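You operate a simulated robot arm through the tools that you are given. There is no shell and no other tool.

Carry out the task below with a simulated robot arm. There is one attempt and no reset: what you move stays moved.

## Task
Fetch the yellow cap from the top of the bench by the tall stack and set it on the top of the load on the strap table. Take the cream stopper and leave it on the top of the load on the turntable. Fetch the white reflector block and set it on top of the wooden block on the top of the bench by the tall stack. Fetch the angle bracket from the top of the workbench and set it on the right third shelf from the top of the long grey rack. Put the blue can on the top of the workbench away on the right second shelf from the bottom of the long grey rack. Put one of the edge guards from the top of the load on the strap table on the second shelf from the bottom of the film rack. Fetch the rubber buffer from the top of the bench by the tall stack and set it on the top shelf of the roller rack. Any order will do. Set down upright: white reflector block, angle bracket, blue can.

Only the result counts: the job must be done as asked and must still hold three seconds after the hand-in. Knocking over, shifting, dropping, spilling or breaking anything else fails it. A push-on lid holds only when it is set on centred and level and pressed home; a screw cap is set on level and turned clockwise until tight.

## Robot
A 7-joint arm with a two-finger parallel gripper on a trunk, on a base that moves. Base frame: it is fixed to the floor where the robot stands at the start and does not move with it; the origin is under the middle of the robot, x ahead of it, y to its left, z up; the surface under the hand at the start is at about z = 780. Units: mm, rad, N and s.
With the tool pointing down near the work surface it reaches from about 280 to 700 mm from the robot's upright axis, wherever it stands. Its first joint turns from -2.897 to 2.897 rad. Places, roughly: angle bracket (5x8x7 cm) [3300, -8000, 900]; blue can [3250, -7500, 1000]; cream stopper [750, -250, 750]; edge guard (5x8x5 cm) [2300, 1000, 900]; right second shelf of the long grey rack [3200, -10200, 600]; right third shelf of the long grey rack [3200, -10200, 900]; rubber buffer (5x5x4 cm) [500, -600, 800]; second shelf of the film rack [2000, 2600, 600]; top of the load on the strap table [2100, 1200, 900]; top of the load on the turntable [2200, 0, 800]; top shelf of the roller rack (100x15 cm) [1460, -2180, 1160]; white reflector block (2x4x5 cm) [600, -500, 800]; wooden block (8x5x5 cm) [400, -400, 800]; yellow cap (5x6x5 cm) [500, 200, 800]. Payload 1.57 kg.
The TCP is the grasp point between the finger pads, 30 mm short of the fingertips. In the tool frame z runs along the fingers and y along their closing line. Largest opening 80 mm; finger width 17, thickness 12; the body of the gripper, 40 by 82 mm, starts 80 mm behind the TCP.
Orientation is that of the tool frame in the base frame, as a unit quaternion [x, y, z, w]. With the fingers straight down and closing along the base's y, the tool's x points along the base's -x, its y along +y and its z along -z.

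## Interface
- The arm moves only by the tool apply_moves. Its argument "motion" is a list of rows, each a list of 7 numbers: the shift along the tool's x, y, z in units of 25 mm (1.0 is 25 mm), then the turn, a rotation vector about the tool's x, y, z in units of 4 degrees (1.0 is 4 degrees), then the closure, from 0 (fully open) to 1 (shut). In form: [[tx, ty, tz, wx, wy, wz, hand], ...]. A call has 1 to 20 rows; each row shifts and turns the commanded pose from where the row before left it, along the tool's axes as they then stand. A call with a number of a shift or a turn outside -1 to 1 is refused whole. Each row takes 0.2 s and may step no farther than 50 mm and 0.15 rad from the row before; otherwise, or with a gripper value out of range, the whole call is refused. A pose out of reach is approached as far as the arm can. The call stops where the force on the tool passes 40 N (or 10 N more than at its start, if that is more) or the arm is blocked; 0.2 s more then pass. The fingers move at their own pace (about 72 mm/s each) and stop on an object; they squeeze with about 30 N. The grip force told is the motor's: it shows also when the fingers shut on nothing. Time passes only in rows, and 0.2 s behind the last, so rows that do not move let the fingers close. The reply holds the time, the measured pose of the TCP, the force on the tool along the base axes, the opening and the grip force, in the units named above and with some noise, with the torque about the TCP (base axes, N m) and any sound that the robot's microphone picked up, and new pictures: "views" is both (left out), scene, wrist or none.
- Cameras (640 x 400 px; columns grow to the right, rows downward): "scene" is now at [-12.9, 113.7, 1531.8]; the picture's right is [-0.36, -0.93, 0.00], its down [-0.76, 0.29, -0.59] and it looks along [0.55, -0.21, -0.81] (base axes); focal length 293 px, centre (320, 200). "wrist" rides on the gripper at [72, -6, -122] in the tool frame; the picture's right is [0.09, 1.00, 0.00], its down [-0.84, 0.08, -0.54] and it looks along [-0.54, 0.05, 0.84] (tool axes); focal length 238 px, centre (320, 200). There is no depth. A picture from a camera that has moved, and an enlarged one, comes with that camera's place and axes in the base frame and with its lens. The place of the scene camera against the robot may be out by one fixed shift of up to 12 mm in any direction.
- move_column(by): slides the trunk up (or, below 0, down) by that many mm; the arm and the scene camera ride with it, the base frame stays. It gives what a move gives, with no picture.
- base_move(legs): drives the robot by 1 to 6 legs, each [ahead, left, turn to the left] in mm, mm and rad, along the robot's own axes; the way and the turn of a leg run together, so that a leg with both is an arc; at most 1500 mm and 3.142 rad a leg. The arm and the cameras ride along, it lands a little off, and it stops where it bumps. It gives what a move gives, and a new picture of the scene camera.
- head_to(pan, tilt): turns the head with the scene camera to pan (to the left, within 1.501 rad either way) and tilt (down, from -0.506 to 1.204), counted from straight ahead of the robot. It gives what a move gives, and a new picture of the scene camera.
- inspect(camera, box): a new picture of the part [left, top, right, bottom] of that camera's present view, enlarged. It takes no simulated time.
- sign_off(): hands the job in; it is judged then, once.

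Nothing tells you exact positions but the pictures and the camera data. Unless the task says otherwise, let go and move clear before handing in.

The tools are called after "Request:" as name(argument=value, ...) on one line, values as JSON. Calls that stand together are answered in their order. apply_moves: Moves the arm, as the interface text tells. Its arguments: {"type":"object","properties":{"motion":{"type":"array","items":{"type":"array","items":{"type":"number"}}},"views":{"type":"string","enum":["both","scene","wrist","none"]}},"required":["motion"]} The other tools are called the same way: move_column (by) moves the trunk up or down; base_move (legs) drives the base; head_to (pan, tilt) turns the head that bears the scene camera; inspect (camera, box) takes an enlarged picture of a part of a camera's view; sign_off () hands the job in.

At the start:

```text
time: 0.0
position: [359.4, -93.6, 1005.8]
tcp_rot: [0.0, 1.0, 0.0, 0.0]
contact_force: [-0.1, 0.5, -0.5]
moment: [0.01, -0.02, -0.01]
width: 79.8
grasp_force: 0.1
trunk travel left (down, up): [-350.0, 130.0]
robot x, y, heading: [-2.7, -0.2, -0.002]
head pan, tilt (commanded): [-0.365, 0.942]
```

scene: 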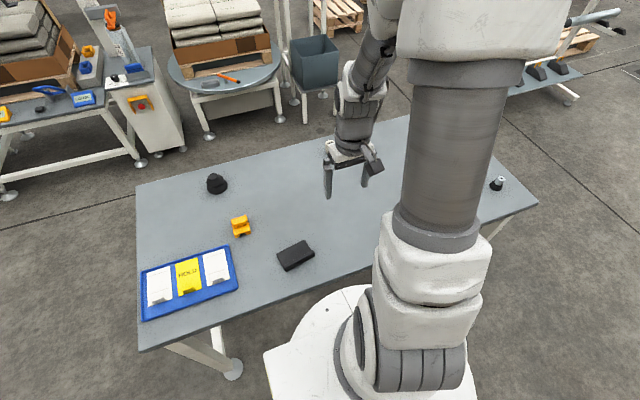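
wrist: 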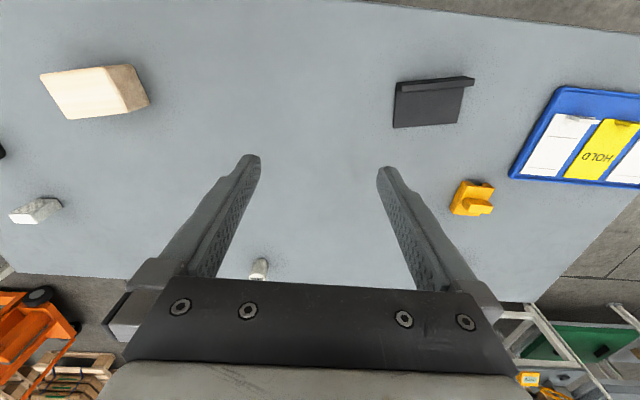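

I see a bench ahead of me with a yellow object, a black bracket-like block, a blue board, a wooden block and a small white block; behind it are a turntable and the strap table. I'll look around more with the head before moving anything.

Request:
head_to(pan=-0.9, tilt=0.8)

Request:
inspect(camera="wrist", box=[0, 40, 320, 300])

Request:
inspect(camera="wrist", box=[340, 40, 640, 300])

```text
time: 1.0
position: [359.4, -93.4, 1004.7]
tcp_rot: [0.0, 1.0, 0.0, 0.0]
contact_force: [-0.5, 0.5, -0.3]
moment: [-0.02, 0.02, -0.01]
width: 79.8
grasp_force: 0.0
trunk travel left (down, up): [-350.0, 130.0]
robot x, y, heading: [3.5, 2.6, 0.005]
head pan, tilt (commanded): [-0.901, 0.799]
camera scene: at [-31.0, 76.6, 1542.8], right [-0.78, -0.62, 0.0], down [-0.45, 0.56, -0.7], along [0.43, -0.55, -0.72], focal length 293 px, centre (320, 200)
```

scene: 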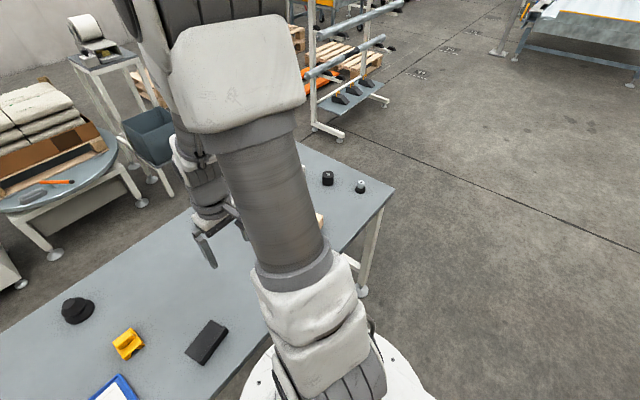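

```text
1.54 times, centred on (160, 170) of wrist
camera zoom: at [287.8, -99.7, 1128.4], right [-0.09, 1.0, 0.0], down [0.84, 0.08, 0.54], along [0.54, 0.05, -0.84], focal length 367 px, centre (566, 246)
```

zoom: 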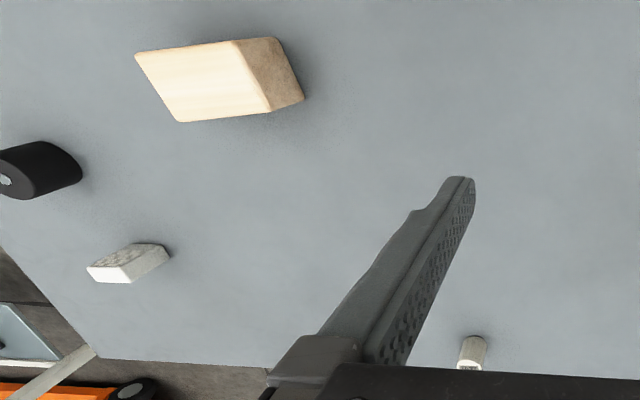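

```text
1.54 times, centred on (490, 170) of wrist
camera zoom: at [287.8, -99.7, 1128.4], right [-0.09, 1.0, 0.0], down [0.84, 0.08, 0.54], along [0.54, 0.05, -0.84], focal length 367 px, centre (58, 246)
```

zoom: 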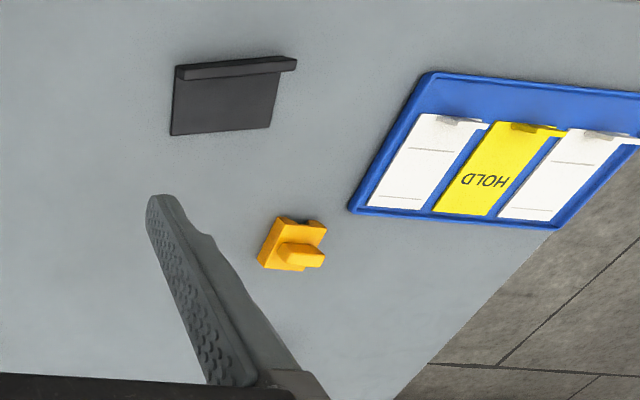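

The wrist view shows the yellow end cap near (482,177), the wooden block near (360,-373), the white block near (564,-561), a cream cylinder near (690,-190), and a dark buffer near (460,-597). I'll zoom in on the right end and keep surveying the room.

Request:
inspect(camera="scene", box=[300, 150, 400, 212])

Request:
inspect(camera="scene", box=[280, 0, 440, 150])

Request:
inspect(camera="scene", box=[0, 260, 260, 400])

```text
6.40 times, centred on (350, 181) of scene
camera zoom: at [-31.0, 76.6, 1542.8], right [-0.78, -0.62, 0.0], down [-0.45, 0.56, -0.7], along [0.43, -0.55, -0.72], focal length 1877 px, centre (128, 322)
```

zoom: 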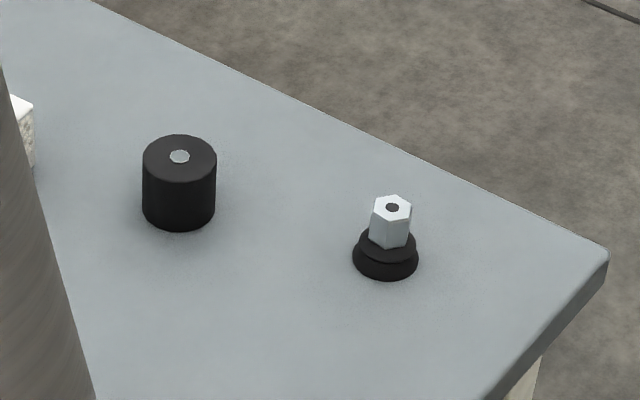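

```text
2.67 times, centred on (360, 75) of scene
camera zoom: at [-31.0, 76.6, 1542.8], right [-0.78, -0.62, 0.0], down [-0.45, 0.56, -0.7], along [0.43, -0.55, -0.72], focal length 782 px, centre (213, 533)
```

zoom: 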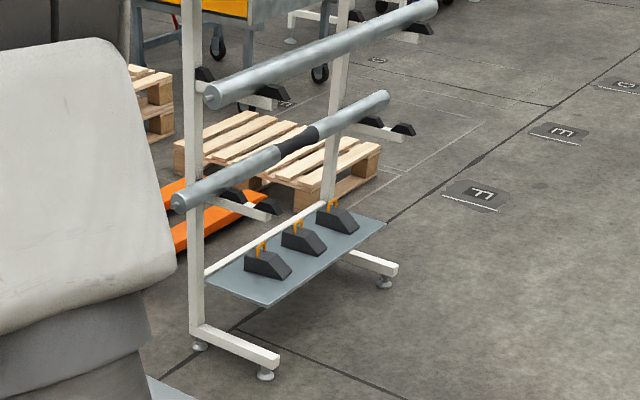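

```text
2.46 times, centred on (130, 330) of scene
camera zoom: at [-31.0, 76.6, 1542.8], right [-0.78, -0.62, 0.0], down [-0.45, 0.56, -0.7], along [0.43, -0.55, -0.72], focal length 722 px, centre (788, -120)
```

zoom: 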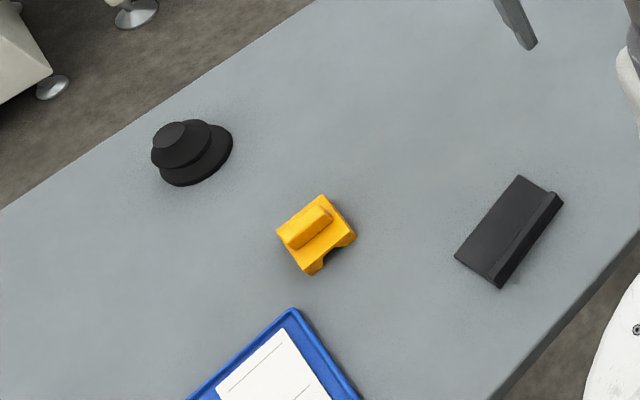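

The rubber buffer is the black cylinder near (460,-600), with a small suction-cup fitting near (341,-638). The yellow cap is a small clip-shaped piece. I'll look at the roller rack and further around.

Request:
head_to(pan=-1.0, tilt=0.2)

Request:
head_to(pan=0.4, tilt=0.35)

Request:
head_to(pan=1.3, tilt=0.3)

Request:
head_to(pan=-1.5, tilt=0.1)

```text
time: 2.0
position: [359.5, -93.8, 1004.8]
tcp_rot: [0.0, 1.0, 0.0, 0.0]
contact_force: [-0.2, 0.2, 1.2]
moment: [0.0, 0.04, -0.02]
width: 80.1
grasp_force: 0.1
trunk travel left (down, up): [-350.0, 130.0]
robot x, y, heading: [1.9, -2.2, -0.0]
head pan, tilt (commanded): [-1.0, 0.201]
camera scene: at [-30.8, 61.4, 1596.4], right [-0.84, -0.54, 0.0], down [-0.11, 0.17, -0.98], along [0.53, -0.82, -0.2], focal length 293 px, centre (320, 200)
```

scene: 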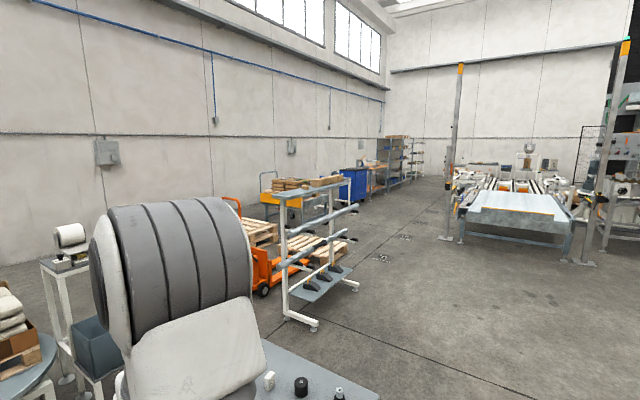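

```text
time: 3.5
position: [359.9, -94.0, 1004.2]
tcp_rot: [0.0, 1.0, 0.0, 0.0]
contact_force: [-0.4, 0.7, 0.4]
moment: [-0.02, 0.01, -0.01]
width: 80.2
grasp_force: 0.0
trunk travel left (down, up): [-350.0, 130.0]
robot x, y, heading: [-2.1, -3.4, -0.001]
head pan, tilt (commanded): [0.4, 0.351]
camera scene: at [4.6, 176.0, 1582.5], right [0.39, -0.92, 0.0], down [-0.32, -0.13, -0.94], along [0.87, 0.36, -0.34], focal length 293 px, centre (320, 200)
```

scene: 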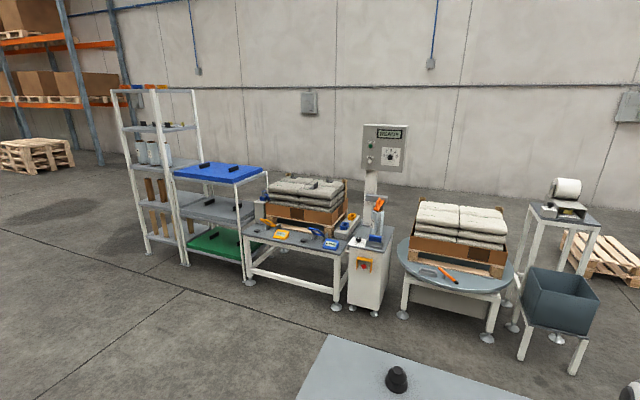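

```text
time: 4.7
position: [360.0, -93.6, 1005.5]
tcp_rot: [0.0, 1.0, 0.0, 0.001]
contact_force: [-1.1, -0.1, 1.0]
moment: [0.01, -0.02, 0.0]
width: 79.9
grasp_force: 0.1
trunk travel left (down, up): [-350.0, 130.0]
robot x, y, heading: [-1.4, -1.5, -0.001]
head pan, tilt (commanded): [1.3, 0.3]
camera scene: at [-56.2, 229.8, 1587.2], right [0.96, -0.27, 0.0], down [-0.08, -0.28, -0.96], along [0.26, 0.92, -0.3], focal length 293 px, centre (320, 200)
```

scene: 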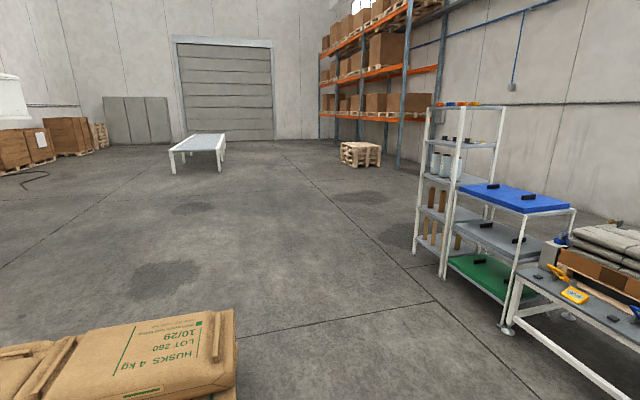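

```text
time: 7.2
position: [359.2, -94.6, 1004.4]
tcp_rot: [0.001, 1.0, 0.0, 0.0]
contact_force: [0.5, 0.0, 0.5]
moment: [0.04, -0.01, -0.03]
width: 80.0
grasp_force: 0.0
trunk travel left (down, up): [-350.0, 130.0]
robot x, y, heading: [0.5, 2.4, 0.001]
head pan, tilt (commanded): [-1.499, 0.099]
camera scene: at [-74.6, 48.0, 1605.8], right [-1.0, -0.07, 0.0], down [-0.01, 0.1, -1.0], along [0.07, -0.99, -0.1], focal length 293 px, centre (320, 200)
```

scene: 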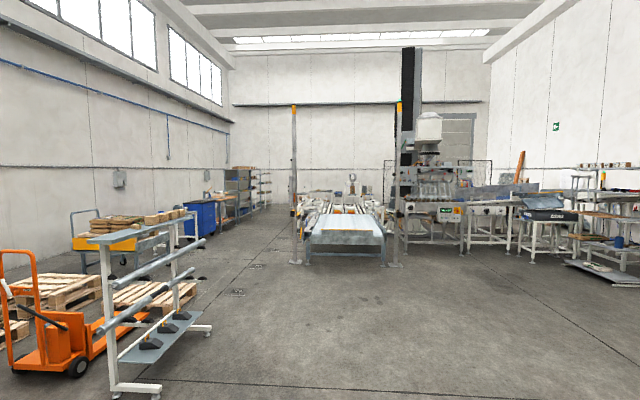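

I've found the layout: strap table, turntable and film rack ahead and to the left, the roller rack ahead and to the right, and the long grey rack and workbench far off along -y. I'll first slide right along the bench to reach the white reflector block and the wooden block.

Request:
base_move(legs=[[0, -480, 0]])

Request:
head_to(pan=-0.3, tilt=0.9)

```text
time: 11.1
position: [357.3, -553.7, 1004.6]
tcp_rot: [0.001, 1.0, 0.0, 0.0]
contact_force: [-0.4, 0.5, -0.1]
moment: [-0.02, -0.02, 0.02]
width: 79.9
grasp_force: 0.0
trunk travel left (down, up): [-350.0, 130.0]
robot x, y, heading: [-2.5, -457.1, -0.006]
head pan, tilt (commanded): [-1.499, 0.099]
stopped in leg 1: the robot was blocked; the commanded pose is now the measured one
camera scene: at [-77.0, -410.5, 1605.8], right [-1.0, -0.07, 0.0], down [-0.01, 0.1, -0.99], along [0.07, -0.99, -0.1], focal length 293 px, centre (320, 200)
```

scene: 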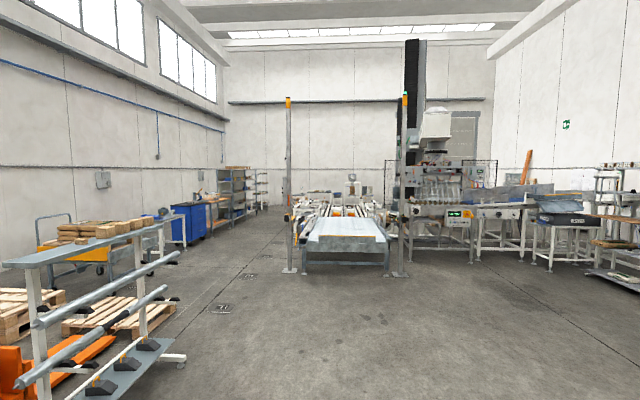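

```text
time: 12.5
position: [357.5, -552.3, 1005.4]
tcp_rot: [0.001, 1.0, -0.001, -0.001]
contact_force: [0.7, -0.3, 0.5]
moment: [0.0, 0.03, -0.02]
width: 80.2
grasp_force: 0.1
trunk travel left (down, up): [-350.0, 130.0]
robot x, y, heading: [-5.8, -457.5, -0.003]
head pan, tilt (commanded): [-0.3, 0.901]
camera scene: at [-11.4, -341.1, 1534.9], right [-0.3, -0.95, 0.0], down [-0.75, 0.23, -0.62], along [0.59, -0.19, -0.78], focal length 293 px, centre (320, 200)
```

scene: 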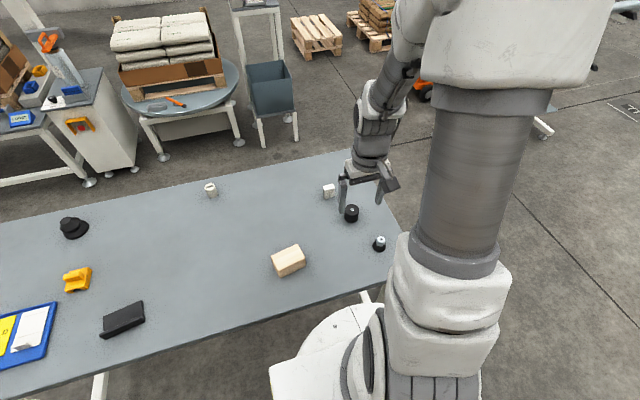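

The base bumped something (probably a bench leg) at y≈-457, but nothing on the bench looks disturbed. I'll back off slightly and move the hand forward for a wrist view of the white block.

Request:
base_move(legs=[[0, 15, 0]])

Request:
apply_moves(motion=[[-1, 0, 0, 0, 0, 0, 0], [-1, 0, 0, 0, 0, 0, 0], [-1, 0, 0, 0, 0, 0, 0], [-1, 0, 0, 0, 0, 0, 0]], views="both")

```text
time: 13.3
position: [358.2, -537.9, 1004.6]
tcp_rot: [0.001, 1.0, -0.001, 0.0]
contact_force: [-1.0, -0.5, -0.8]
moment: [0.0, 0.02, -0.02]
width: 79.7
grasp_force: 0.0
trunk travel left (down, up): [-350.0, 130.0]
robot x, y, heading: [-2.5, -444.6, 0.002]
head pan, tilt (commanded): [-0.3, 0.901]
camera scene: at [-11.4, -326.0, 1534.9], right [-0.3, -0.95, 0.0], down [-0.75, 0.23, -0.62], along [0.59, -0.18, -0.78], focal length 293 px, centre (320, 200)
```

scene: 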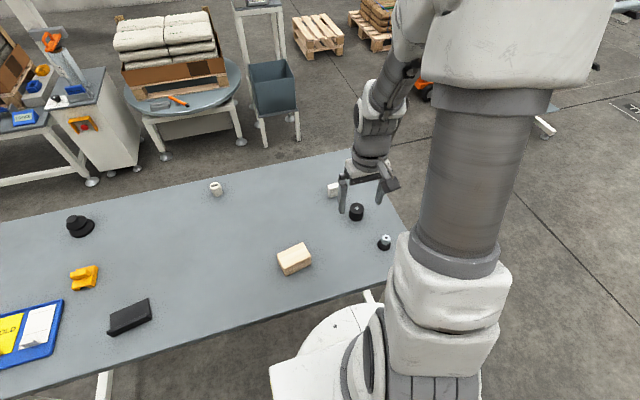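

```text
time: 14.3
position: [457.4, -538.2, 1004.7]
tcp_rot: [0.001, 1.0, 0.0, 0.0]
contact_force: [-0.2, 0.1, 0.3]
moment: [0.05, -0.01, -0.01]
width: 80.1
grasp_force: 0.0
trunk travel left (down, up): [-350.0, 130.0]
robot x, y, heading: [1.9, -442.6, 0.0]
head pan, tilt (commanded): [-0.3, 0.901]
camera scene: at [-11.3, -326.0, 1534.9], right [-0.3, -0.95, 0.0], down [-0.75, 0.23, -0.62], along [0.59, -0.18, -0.78], focal length 293 px, centre (320, 200)
camera wrist: at [385.9, -543.6, 1128.6], right [-0.09, 1.0, 0.0], down [0.84, 0.08, 0.54], along [0.54, 0.05, -0.84], focal length 238 px, centre (320, 200)
```

scene: 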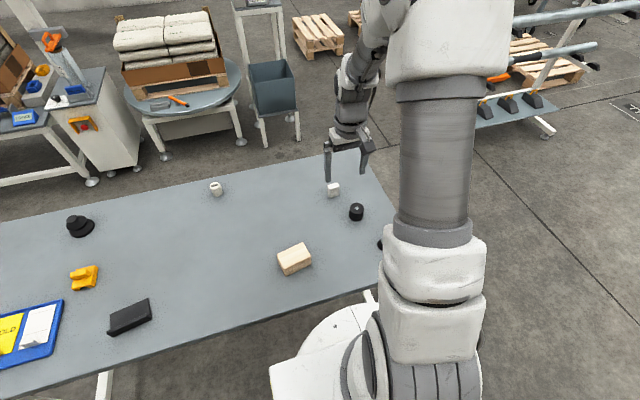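
wrist: 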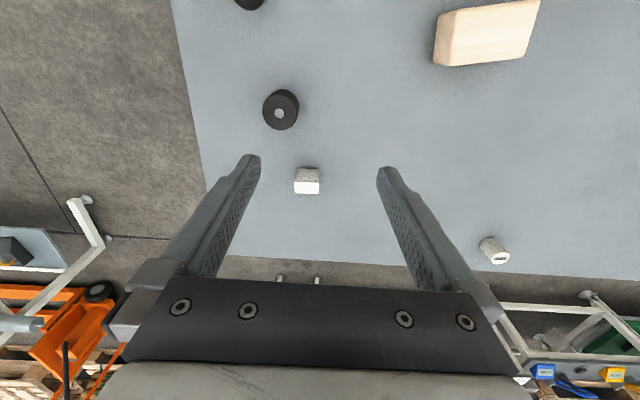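

The white block is just between the fingers' sightlines, ahead of the hand. I'll zoom in on it, the wooden block and the buffer.

Request:
inspect(camera="wrist", box=[260, 80, 360, 205])

Request:
inspect(camera="wrist", box=[420, 0, 560, 80])

Request:
inspect(camera="scene", box=[260, 140, 400, 280])

```text
3.20 times, centred on (310, 142) of wrist
camera zoom: at [385.9, -543.6, 1128.6], right [-0.09, 1.0, 0.0], down [0.84, 0.08, 0.54], along [0.54, 0.05, -0.84], focal length 763 px, centre (352, 384)
```

zoom: 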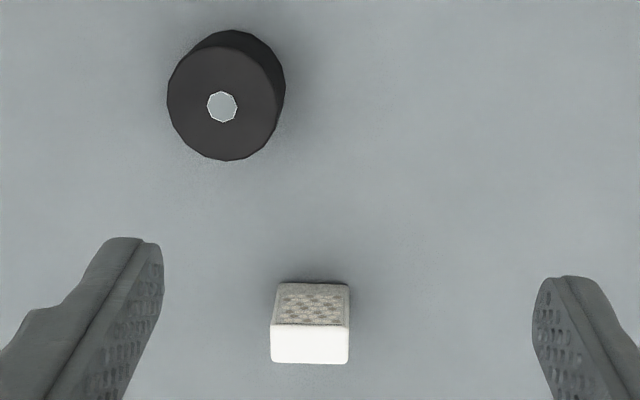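

```text
4.57 times, centred on (490, 40) of wrist
camera zoom: at [385.9, -543.6, 1128.6], right [-0.09, 1.0, 0.0], down [0.84, 0.08, 0.54], along [0.54, 0.05, -0.84], focal length 1090 px, centre (-457, 931)
```

zoom: 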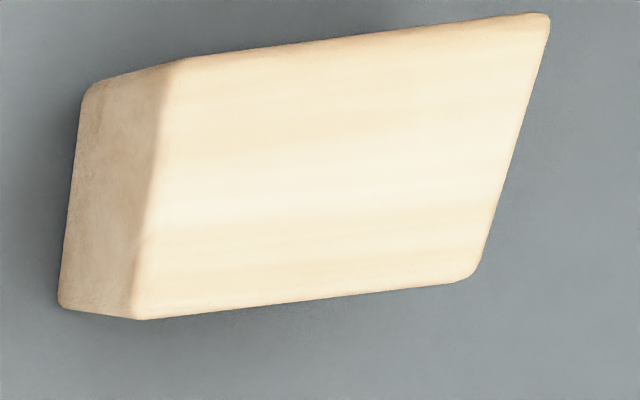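

```text
2.86 times, centred on (330, 210) of scene
camera zoom: at [-11.3, -326.0, 1534.9], right [-0.3, -0.95, 0.0], down [-0.75, 0.23, -0.62], along [0.59, -0.18, -0.78], focal length 838 px, centre (291, 171)
```

zoom: 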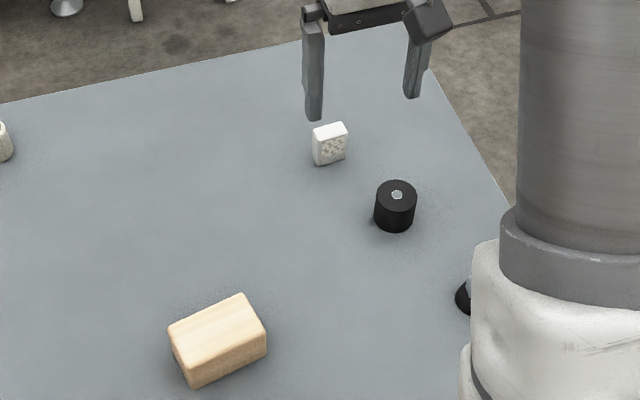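

The reflector block stands upright on the bench, about 36 mm wide along y and 20 mm along x, centred near (558,-547). The wooden block's top centre is near (359,-367), rotated about 11°. I'll move above the reflector and check again.

Request:
apply_moves(motion=[[-0.673, -0.059, 0.9, 0, 0, 0, 0], [-0.673, -0.059, 0.9, 0, 0, 0, 0], [-0.673, -0.059, 0.9, 0, 0, 0, 0], [-0.673, -0.059, 0.9, 0, 0, 0, 0], [-0.673, -0.059, 0.9, 0, 0, 0, 0], [-0.673, -0.059, 0.9, 0, 0, 0, 0], [0, 0, 0, 0, 0, 0, 0]], views="both")

```text
time: 15.9
position: [558.4, -546.4, 869.5]
tcp_rot: [0.002, 1.0, -0.002, 0.0]
contact_force: [-0.1, -0.6, 0.1]
moment: [0.02, 0.01, -0.01]
width: 80.0
grasp_force: 0.0
trunk travel left (down, up): [-350.0, 130.0]
robot x, y, heading: [-4.0, -444.5, 0.003]
head pan, tilt (commanded): [-0.3, 0.901]
camera scene: at [-11.2, -326.0, 1534.9], right [-0.3, -0.95, 0.0], down [-0.75, 0.23, -0.62], along [0.59, -0.18, -0.78], focal length 293 px, centre (320, 200)
camera wrist: at [486.9, -552.3, 993.4], right [-0.09, 1.0, 0.0], down [0.84, 0.08, 0.54], along [0.54, 0.05, -0.84], focal length 238 px, centre (320, 200)
```

scene: 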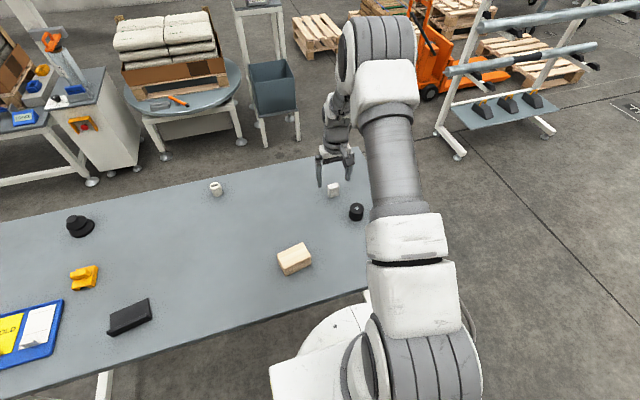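
wrist: 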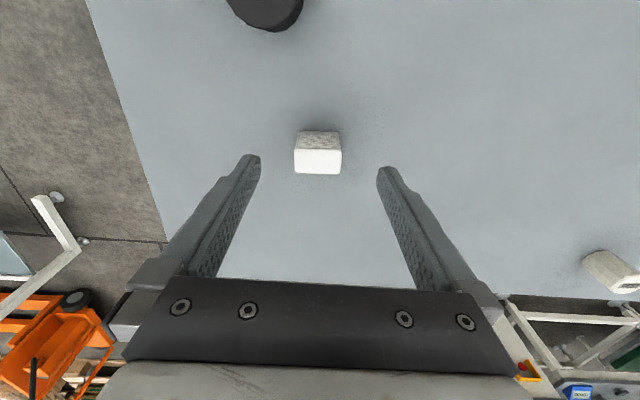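

The reflector top centre computes to (558.6,-547.2), right under the hand. I'll descend to grip it near its upper part and close.

Request:
apply_moves(motion=[[0, -0.03, 0.7, 0, 0, 0, 0], [0, 0, 0.7, 0, 0, 0, 0], [0, 0, 0.6, 0, 0, 0, 0], [0, 0, 0, 0, 0, 0, 0], [0, 0, 0, 0, 0, 0, 1], [0, 0, 0, 0, 0, 0, 1], [0, 0, 0, 0, 0, 0, 1], [0, 0, 0, 0, 0, 0, 1]], views="wrist")

```text
time: 17.7
position: [557.7, -547.9, 821.9]
tcp_rot: [0.002, 1.0, 0.0, 0.0]
contact_force: [0.4, 0.2, 0.5]
moment: [0.02, -0.02, -0.01]
width: 34.9
grasp_force: 30.7
trunk travel left (down, up): [-350.0, 130.0]
robot x, y, heading: [-7.7, -439.2, -0.003]
head pan, tilt (commanded): [-0.3, 0.901]
camera wrist: at [485.9, -553.2, 944.4], right [-0.09, 1.0, 0.0], down [0.84, 0.08, 0.54], along [0.54, 0.05, -0.84], focal length 238 px, centre (320, 200)
```

wrist: 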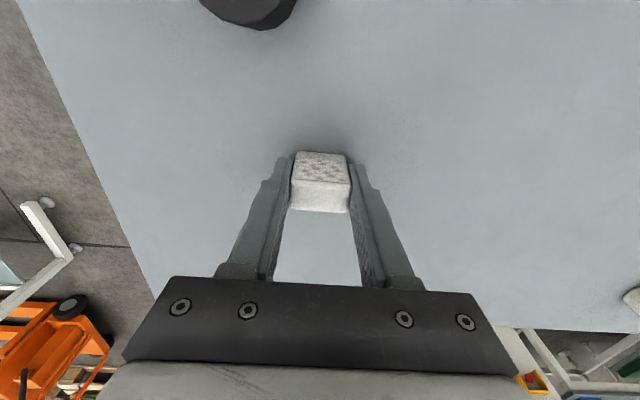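

The block is gripped (34.9 mm). I'll lift it and carry it over to above the wooden block, then turn about 11° to line up.

Request:
apply_moves(motion=[[0, 0, -1, 0, 0, 0, 1], [0, 0, -1, 0, 0, 0, 1], [0, 0, -1, 0, 0, 0, 1], [0, 0, -1, 0, 0, 0, 1], [0.884, 0.805, 0, 0, 0, 0, 1], [0.884, 0.805, 0, 0, 0, 0, 1], [0.884, 0.805, 0, 0, 0, 0, 1], [0.884, 0.805, 0, 0, 0, 0, 1], [0.884, 0.805, 0, 0, 0, 0, 1], [0.884, 0.805, 0, 0, 0, 0, 1], [0.884, 0.805, 0, 0, 0, 0, 1], [0.884, 0.805, 0, 0, 0, 0, 1], [0.884, 0.805, 0, 0, 0, 0, 1], [0, 0, 0, 0, 0, -0.9, 1], [0, 0, 0, 0, 0, -0.9, 1], [0, 0, 0, 0, 0, -0.9, 1], [0, 0, 0, 0, 0, 0, 1]], views="both")

```text
time: 21.3
position: [359.8, -367.1, 920.6]
tcp_rot: [-0.094, 0.996, 0.0, 0.0]
contact_force: [-0.3, -0.7, -0.1]
moment: [0.01, 0.01, 0.0]
width: 35.1
grasp_force: 29.9
trunk travel left (down, up): [-350.0, 130.0]
robot x, y, heading: [-3.2, -441.8, 0.001]
head pan, tilt (commanded): [-0.3, 0.901]
camera scene: at [-11.4, -326.0, 1534.9], right [-0.3, -0.95, 0.0], down [-0.75, 0.23, -0.62], along [0.59, -0.18, -0.78], focal length 293 px, centre (320, 200)
camera wrist: at [290.0, -386.0, 1044.0], right [-0.28, 0.96, 0.0], down [0.81, 0.23, 0.54], along [0.52, 0.15, -0.84], focal length 238 px, centre (320, 200)
```

scene: 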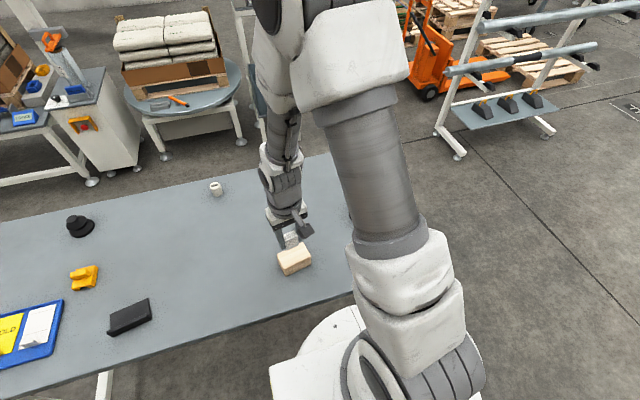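
wrist: 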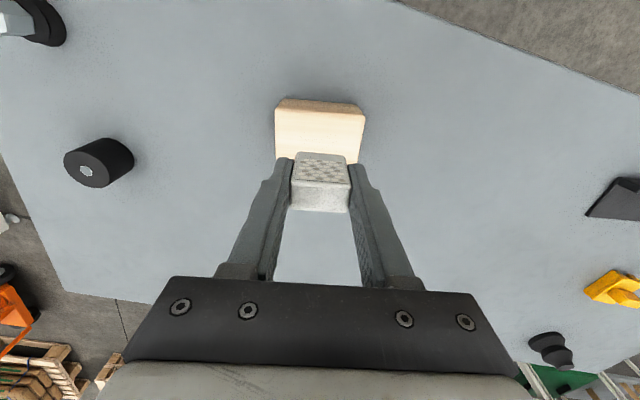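

The block is lined up over the wooden block (its front edge checks out). I'll lower toward contact in small steps.

Request:
apply_moves(motion=[[0, 0, 0.6, 0, 0, 0, 1], [0, 0, 0.6, 0, 0, 0, 1], [0, 0, 0.5, 0, 0, 0, 1], [0, 0, 0.08, 0, 0, 0, 1], [0, 0, 0, 0, 0, 0, 1]], views="wrist")

```text
time: 22.5
position: [360.8, -366.2, 875.4]
tcp_rot: [-0.093, 0.996, 0.0, 0.0]
contact_force: [0.2, -0.1, -0.3]
moment: [-0.01, -0.03, 0.01]
width: 35.1
grasp_force: 29.6
trunk travel left (down, up): [-350.0, 130.0]
robot x, y, heading: [-3.3, -441.3, -0.003]
head pan, tilt (commanded): [-0.3, 0.901]
camera wrist: at [290.6, -386.2, 999.0], right [-0.27, 0.96, 0.0], down [0.81, 0.23, 0.54], along [0.52, 0.15, -0.84], focal length 238 px, centre (320, 200)
```

wrist: 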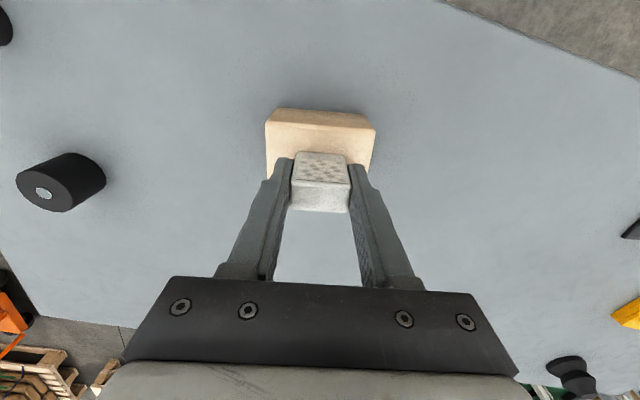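

Request:
apply_moves(motion=[[0, 0, 0.06, 0, 0, 0, 1], [0, 0, 0.06, 0, 0, 0, 1], [0, 0, 0, 0, 0, 0, 1]], views="none")

```text
time: 23.3
position: [358.5, -366.5, 872.4]
tcp_rot: [-0.093, 0.996, 0.0, 0.0]
contact_force: [0.0, 0.0, -0.8]
moment: [-0.03, 0.02, -0.03]
width: 35.1
grasp_force: 29.7
trunk travel left (down, up): [-350.0, 130.0]
robot x, y, heading: [-1.0, -444.1, -0.0]
head pan, tilt (commanded): [-0.3, 0.901]
```

No contact yet; I'll keep going down in small steps and watch the force.

Request:
apply_moves(motion=[[0, 0, 0.05, 0, 0, 0, 1], [0, 0, 0.04, 0, 0, 0, 1], [0, 0, 0, 0, 0, 0, 1]], views="none")

```text
time: 24.1
position: [360.6, -367.2, 870.8]
tcp_rot: [-0.092, 0.996, 0.0, 0.0]
contact_force: [-0.2, -1.0, 7.9]
moment: [-0.01, 0.04, 0.01]
width: 34.8
grasp_force: 29.9
trunk travel left (down, up): [-350.0, 130.0]
robot x, y, heading: [-6.5, -445.8, 0.002]
head pan, tilt (commanded): [-0.3, 0.901]
```

Contact is made (about 8 N). I'll open the fingers and lift straight up.

Request:
apply_moves(motion=[[0, 0, 0, 0, 0, 0, 0.4], [0, 0, 0, 0, 0, 0, 0.2], [0, 0, 0, 0, 0, 0, 0], [0, 0, -0.5, 0, 0, 0, 0], [0, 0, -1, 0, 0, 0, 0], [0, 0, -1, 0, 0, 0, 0], [0, 0, -1, 0, 0, 0, 0], [0, 0, -1, 0, 0, 0, 0]], views="both")

```text
time: 25.9
position: [359.4, -366.8, 983.0]
tcp_rot: [-0.093, 0.996, 0.0, 0.0]
contact_force: [-0.3, -0.2, 0.6]
moment: [-0.02, 0.04, 0.03]
width: 80.0
grasp_force: 0.1
trunk travel left (down, up): [-350.0, 130.0]
robot x, y, heading: [-1.0, -443.1, -0.0]
head pan, tilt (commanded): [-0.3, 0.901]
camera scene: at [-11.4, -326.0, 1534.9], right [-0.3, -0.95, 0.0], down [-0.75, 0.23, -0.62], along [0.59, -0.18, -0.78], focal length 293 px, centre (320, 200)
camera wrist: at [289.2, -386.4, 1105.6], right [-0.27, 0.96, 0.0], down [0.81, 0.23, 0.54], along [0.52, 0.15, -0.84], focal length 238 px, centre (320, 200)
```

scene: 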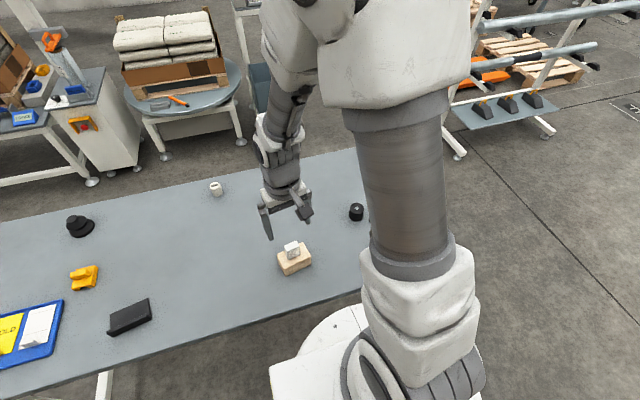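
wrist: 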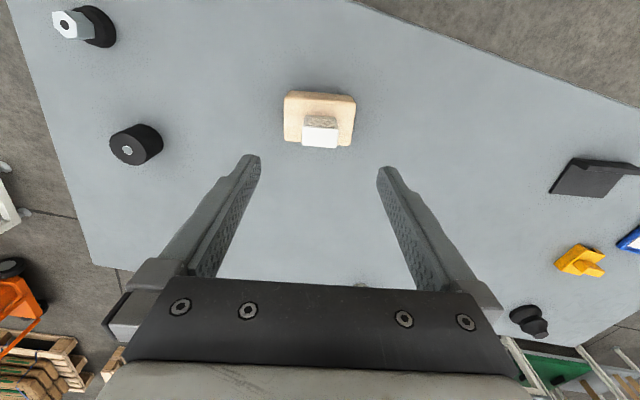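

The reflector stands upright on the wooden block. Next is the rubber buffer near (458,-586): I'll turn the hand back square and move above it.

Request:
apply_moves(motion=[[0, 0, 0, 0, 0, 0.9, 0], [0, 0, 0, 0, 0, 0.9, 0], [0, 0, 0, 0, 0, 0.87, 0], [-0.438, -0.974, 0, 0, 0, 0, 0], [-0.438, -0.974, 0, 0, 0, 0, 0], [-0.438, -0.974, 0, 0, 0, 0, 0], [-0.438, -0.974, 0.4, 0, 0, 0, 0], [-0.438, -0.974, 0.5, 0, 0, 0, 0], [-0.438, -0.974, 0.6, 0, 0, 0, 0], [-0.438, -0.974, 0.6, 0, 0, 0, 0], [-0.438, -0.974, 0.6, 0, 0, 0, 0], [-0.438, -0.974, 0.6, 0, 0, 0, 0], [0, 0, 0, 0, 0, 0, 0]], views="wrist")

```text
time: 28.7
position: [458.7, -586.4, 902.9]
tcp_rot: [0.0, 1.0, 0.0, 0.0]
contact_force: [0.6, 0.1, 0.3]
moment: [-0.01, -0.01, 0.02]
width: 80.0
grasp_force: 0.1
trunk travel left (down, up): [-350.0, 130.0]
robot x, y, heading: [-5.7, -440.0, -0.002]
head pan, tilt (commanded): [-0.3, 0.901]
camera wrist: at [386.3, -592.0, 1026.3], right [-0.09, 1.0, 0.0], down [0.84, 0.08, 0.54], along [0.54, 0.05, -0.84], focal length 238 px, centre (320, 200)
```

wrist: 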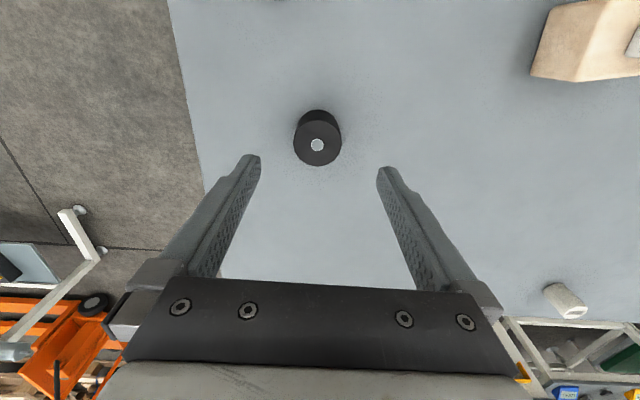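

The buffer's centre computes to about (460,-588). I'll descend around it and close.

Request:
apply_moves(motion=[[-0.04, -0.07, 0.9, 0, 0, 0, 0], [0, 0, 0.9, 0, 0, 0, 0], [0, 0, 0.9, 0, 0, 0, 0], [0, 0, 0.75, 0, 0, 0, 0], [0, 0, 0, 0, 0, 0, 0], [0, 0, 0, 0, 0, 0, 1], [0, 0, 0, 0, 0, 0, 1], [0, 0, 0, 0, 0, 0, 1]], views="wrist")

```text
time: 30.5
position: [457.8, -586.9, 813.0]
tcp_rot: [0.0, 1.0, 0.0, 0.0]
contact_force: [0.5, -1.1, -0.9]
moment: [-0.02, -0.02, 0.01]
width: 42.7
grasp_force: 29.7
trunk travel left (down, up): [-350.0, 130.0]
robot x, y, heading: [-1.2, -443.7, -0.0]
head pan, tilt (commanded): [-0.3, 0.901]
camera wrist: at [385.2, -593.4, 937.0], right [-0.09, 1.0, 0.0], down [0.84, 0.08, 0.54], along [0.54, 0.05, -0.84], focal length 238 px, centre (320, 200)
```

wrist: 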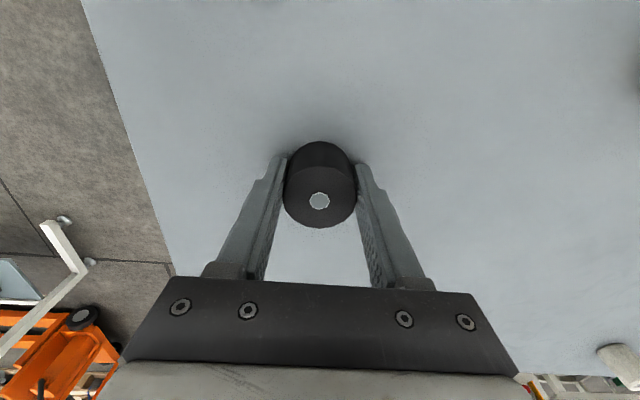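

The buffer is gripped. I'll lift it, raise the trunk, and look toward the roller rack to plan the drive.

Request:
apply_moves(motion=[[0, 0, -1, 0, 0, 0, 1], [0, 0, -1, 0, 0, 0, 1], [0, 0, -1, 0, 0, 0, 1], [0, 0, -1, 0, 0, 0, 1], [0, 0, -1, 0, 0, 0, 1], [0, 0, -1, 0, 0, 0, 1], [0, 0, -1, 0, 0, 0, 1], [0, 0, -1, 0, 0, 0, 1], [0, 0, -1, 0, 0, 0, 1], [0.5, 0.5, -1, 0, 0, 0, 1], [0.5, 0.5, -1, 0, 0, 0, 1], [0.5, 0.5, -1, 0, 0, 0, 1], [0.5, 0.5, 0, 0, 0, 0, 1], [0.5, 0.5, 0, 0, 0, 0, 1]], views="none")

Request:
move_column(by=125)

Request:
head_to(pan=-1.0, tilt=0.45)

```text
time: 33.5
position: [394.8, -524.2, 1113.7]
tcp_rot: [0.0, 1.0, -0.001, 0.0]
contact_force: [0.0, 0.0, -1.1]
moment: [0.0, 0.04, 0.01]
width: 42.4
grasp_force: 30.1
trunk travel left (down, up): [-350.0, 130.0]
robot x, y, heading: [-2.5, -444.6, -0.001]
head pan, tilt (commanded): [-0.3, 0.901]
```

```text
time: 35.0
position: [396.0, -524.4, 1239.9]
tcp_rot: [0.0, 1.0, -0.001, 0.0]
contact_force: [0.3, -0.6, -0.4]
moment: [-0.03, -0.02, -0.02]
width: 42.4
grasp_force: 30.0
trunk travel left (down, up): [-475.0, 5.0]
robot x, y, heading: [-7.3, -443.7, -0.006]
head pan, tilt (commanded): [-0.3, 0.901]
```

```text
time: 36.1
position: [397.7, -524.9, 1239.3]
tcp_rot: [0.0, 1.0, -0.001, 0.0]
contact_force: [0.6, 0.1, -0.9]
moment: [-0.02, 0.02, 0.01]
width: 42.6
grasp_force: 30.1
trunk travel left (down, up): [-475.0, 5.0]
robot x, y, heading: [-5.1, -441.8, -0.003]
head pan, tilt (commanded): [-1.0, 0.45]
camera scene: at [-33.8, -381.0, 1698.2], right [-0.84, -0.54, 0.0], down [-0.24, 0.37, -0.9], along [0.49, -0.76, -0.44], focal length 293 px, centre (320, 200)
```

scene: 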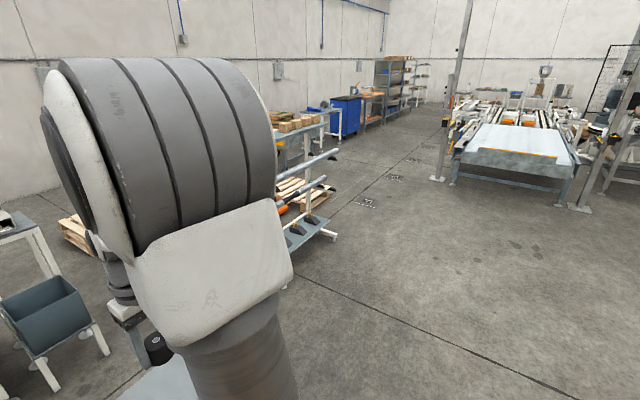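

The floor to the right is clear. I'll back away from the bench, slide right and look at the roller rack head-on.

Request:
base_move(legs=[[-350, 0, 0], [0, -1400, 0]])

Request:
head_to(pan=-0.3, tilt=0.4)

```text
time: 49.3
position: [24.4, -1942.2, 1239.8]
tcp_rot: [0.009, 1.0, -0.001, 0.0]
contact_force: [0.4, 0.5, -1.0]
moment: [0.0, -0.01, 0.0]
width: 42.6
grasp_force: 30.0
trunk travel left (down, up): [-475.0, 5.0]
robot x, y, heading: [-372.3, -1855.8, -0.017]
head pan, tilt (commanded): [-1.0, 0.45]
camera scene: at [-402.1, -1789.8, 1698.2], right [-0.85, -0.52, 0.0], down [-0.23, 0.37, -0.9], along [0.47, -0.77, -0.44], focal length 293 px, centre (320, 200)
```

scene: 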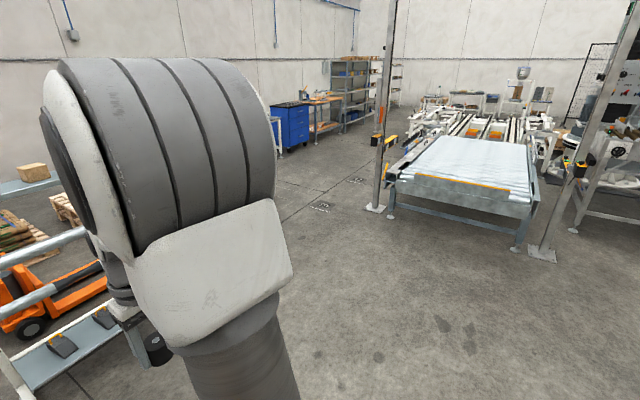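

```text
time: 50.4
position: [25.3, -1941.0, 1238.7]
tcp_rot: [0.009, 1.0, 0.0, 0.0]
contact_force: [0.2, -0.3, -1.1]
moment: [-0.02, 0.02, 0.0]
width: 42.4
grasp_force: 30.3
trunk travel left (down, up): [-475.0, 5.0]
robot x, y, heading: [-370.4, -1850.4, -0.015]
head pan, tilt (commanded): [-0.3, 0.4]
camera scene: at [-362.4, -1740.6, 1702.9], right [-0.31, -0.95, 0.0], down [-0.37, 0.12, -0.92], along [0.87, -0.29, -0.39], focal length 293 px, centre (320, 200)
```

scene: 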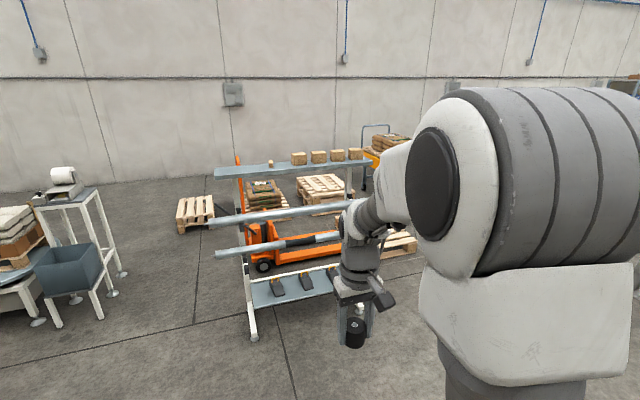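

Request:
inspect(camera="scene", box=[190, 130, 420, 350])

Request:
inspect(camera="scene", box=[200, 140, 380, 200])

```text
1.82 times, centred on (305, 240) of scene
camera zoom: at [-362.4, -1740.6, 1702.9], right [-0.31, -0.95, 0.0], down [-0.37, 0.12, -0.92], along [0.87, -0.29, -0.39], focal length 533 px, centre (347, 127)
```

zoom: 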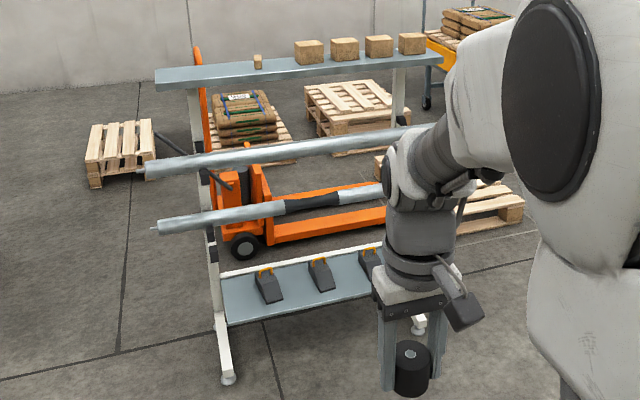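

```text
3.56 times, centred on (290, 170) of scene
camera zoom: at [-362.4, -1740.6, 1702.9], right [-0.31, -0.95, 0.0], down [-0.37, 0.12, -0.92], along [0.87, -0.29, -0.39], focal length 1043 px, centre (427, 307)
```

zoom: 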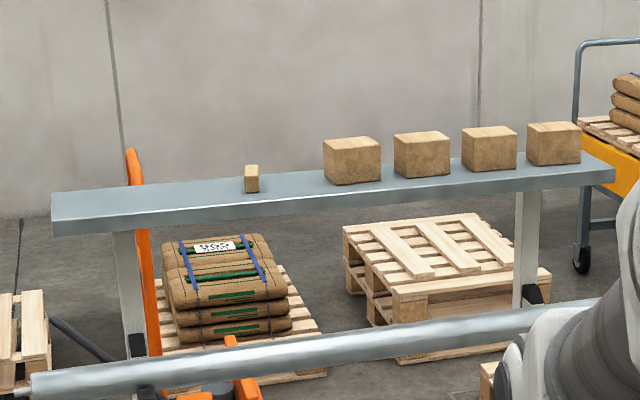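

The top shelf has a small carton piece and four boxes; its left end (y from about -1672 to -1990, x from 1403 to 1548) is free. I'll drive forward toward it and re-check before the final approach.

Request:
base_move(legs=[[950, 35, 0.016]])

Request:
head_to(pan=0.25, tilt=0.6)

```text
time: 57.0
position: [990.5, -1903.0, 1239.2]
tcp_rot: [-0.005, 1.0, -0.001, 0.0]
contact_force: [0.2, -0.3, -0.1]
moment: [-0.03, -0.01, -0.03]
width: 42.3
grasp_force: 29.7
trunk travel left (down, up): [-475.0, 5.0]
robot x, y, heading: [589.9, -1822.3, 0.004]
head pan, tilt (commanded): [-0.3, 0.4]
camera scene: at [597.8, -1711.8, 1702.9], right [-0.29, -0.96, 0.0], down [-0.37, 0.11, -0.92], along [0.88, -0.27, -0.39], focal length 293 px, centre (320, 200)
```

scene: 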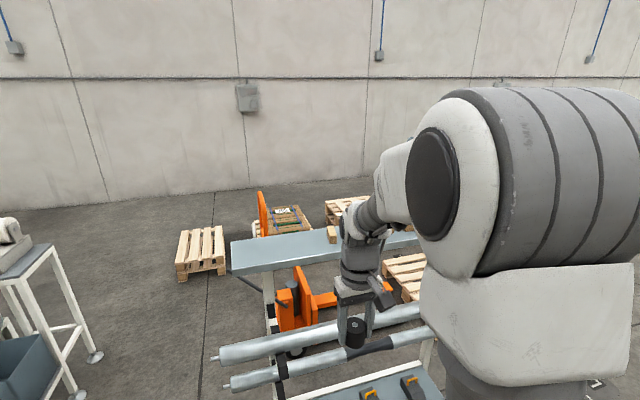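

```text
time: 58.0
position: [990.5, -1902.5, 1239.0]
tcp_rot: [-0.004, 1.0, -0.001, 0.0]
contact_force: [-0.8, 0.0, -0.6]
moment: [-0.02, 0.01, 0.01]
width: 42.3
grasp_force: 30.3
trunk travel left (down, up): [-475.0, 5.0]
robot x, y, heading: [593.5, -1825.4, 0.004]
head pan, tilt (commanded): [0.25, 0.6]
camera scene: at [594.6, -1662.7, 1684.7], right [0.25, -0.97, 0.0], down [-0.55, -0.14, -0.83], along [0.8, 0.21, -0.56], focal length 293 px, centre (320, 200)
```

scene: 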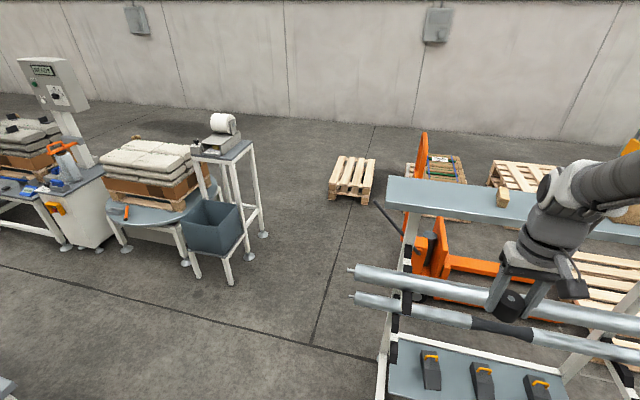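

The shelf's free left end is confirmed near (1470,-1830). I'll drive ahead another 260 mm.

Request:
base_move(legs=[[260, 0, 0]])

Request:
apply_moves(motion=[[-1, 0.6, 0, 0, 0, 0, 1], [-1, 0.6, 0, 0, 0, 0, 1], [-1, 0.6, 0, 0, 0, 0, 1], [-1, 0.6, 0, 0, 0, 0, 1], [0, 0, 0, 0, 0, 0, 1]], views="both")

```text
time: 60.3
position: [1249.8, -1899.7, 1239.0]
tcp_rot: [-0.004, 1.0, -0.001, -0.001]
contact_force: [0.2, 0.4, -1.3]
moment: [0.02, -0.02, 0.01]
width: 42.3
grasp_force: 29.7
trunk travel left (down, up): [-475.0, 5.0]
robot x, y, heading: [851.8, -1820.1, 0.008]
head pan, tilt (commanded): [0.25, 0.6]
camera scene: at [853.8, -1660.7, 1684.7], right [0.26, -0.97, 0.0], down [-0.55, -0.14, -0.83], along [0.8, 0.21, -0.56], focal length 293 px, centre (320, 200)
```

scene: 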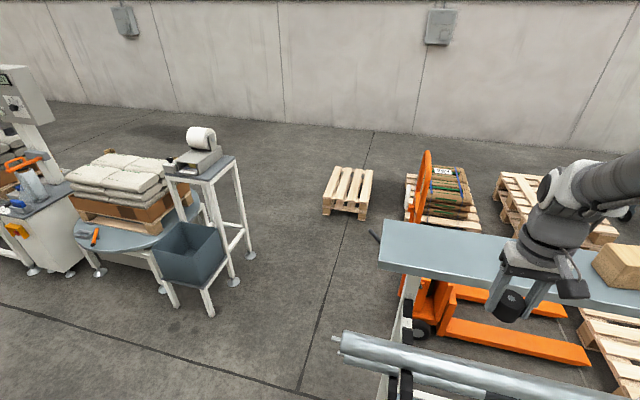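

```text
time: 61.5
position: [1348.5, -1838.7, 1238.9]
tcp_rot: [-0.005, 1.0, 0.0, 0.001]
contact_force: [-0.7, -0.8, -1.3]
moment: [-0.02, 0.0, 0.01]
width: 42.4
grasp_force: 29.8
trunk travel left (down, up): [-475.0, 5.0]
robot x, y, heading: [848.2, -1822.4, 0.01]
head pan, tilt (commanded): [0.25, 0.6]
camera scene: at [854.0, -1660.7, 1684.7], right [0.26, -0.97, 0.0], down [-0.55, -0.14, -0.83], along [0.8, 0.21, -0.56], focal length 293 px, centre (320, 200)
camera wrist: at [1276.4, -1845.6, 1361.7], right [-0.1, 0.99, 0.0], down [0.84, 0.09, 0.54], along [0.54, 0.05, -0.84], focal length 238 px, centre (320, 200)
```

scene: 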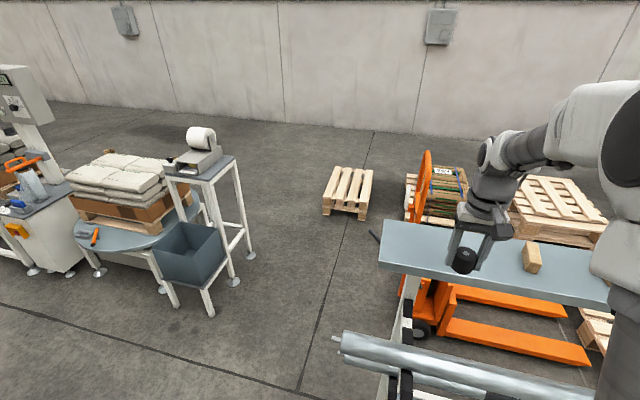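
wrist: 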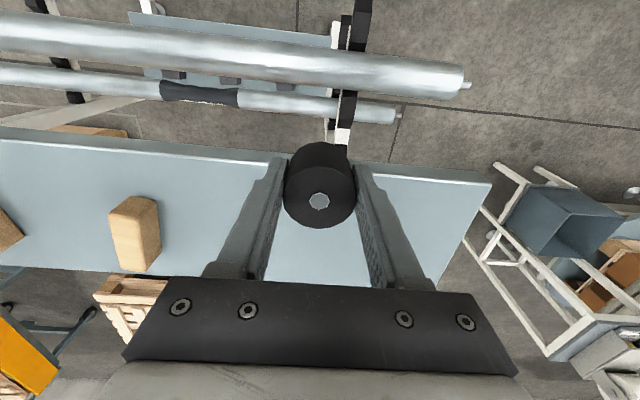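

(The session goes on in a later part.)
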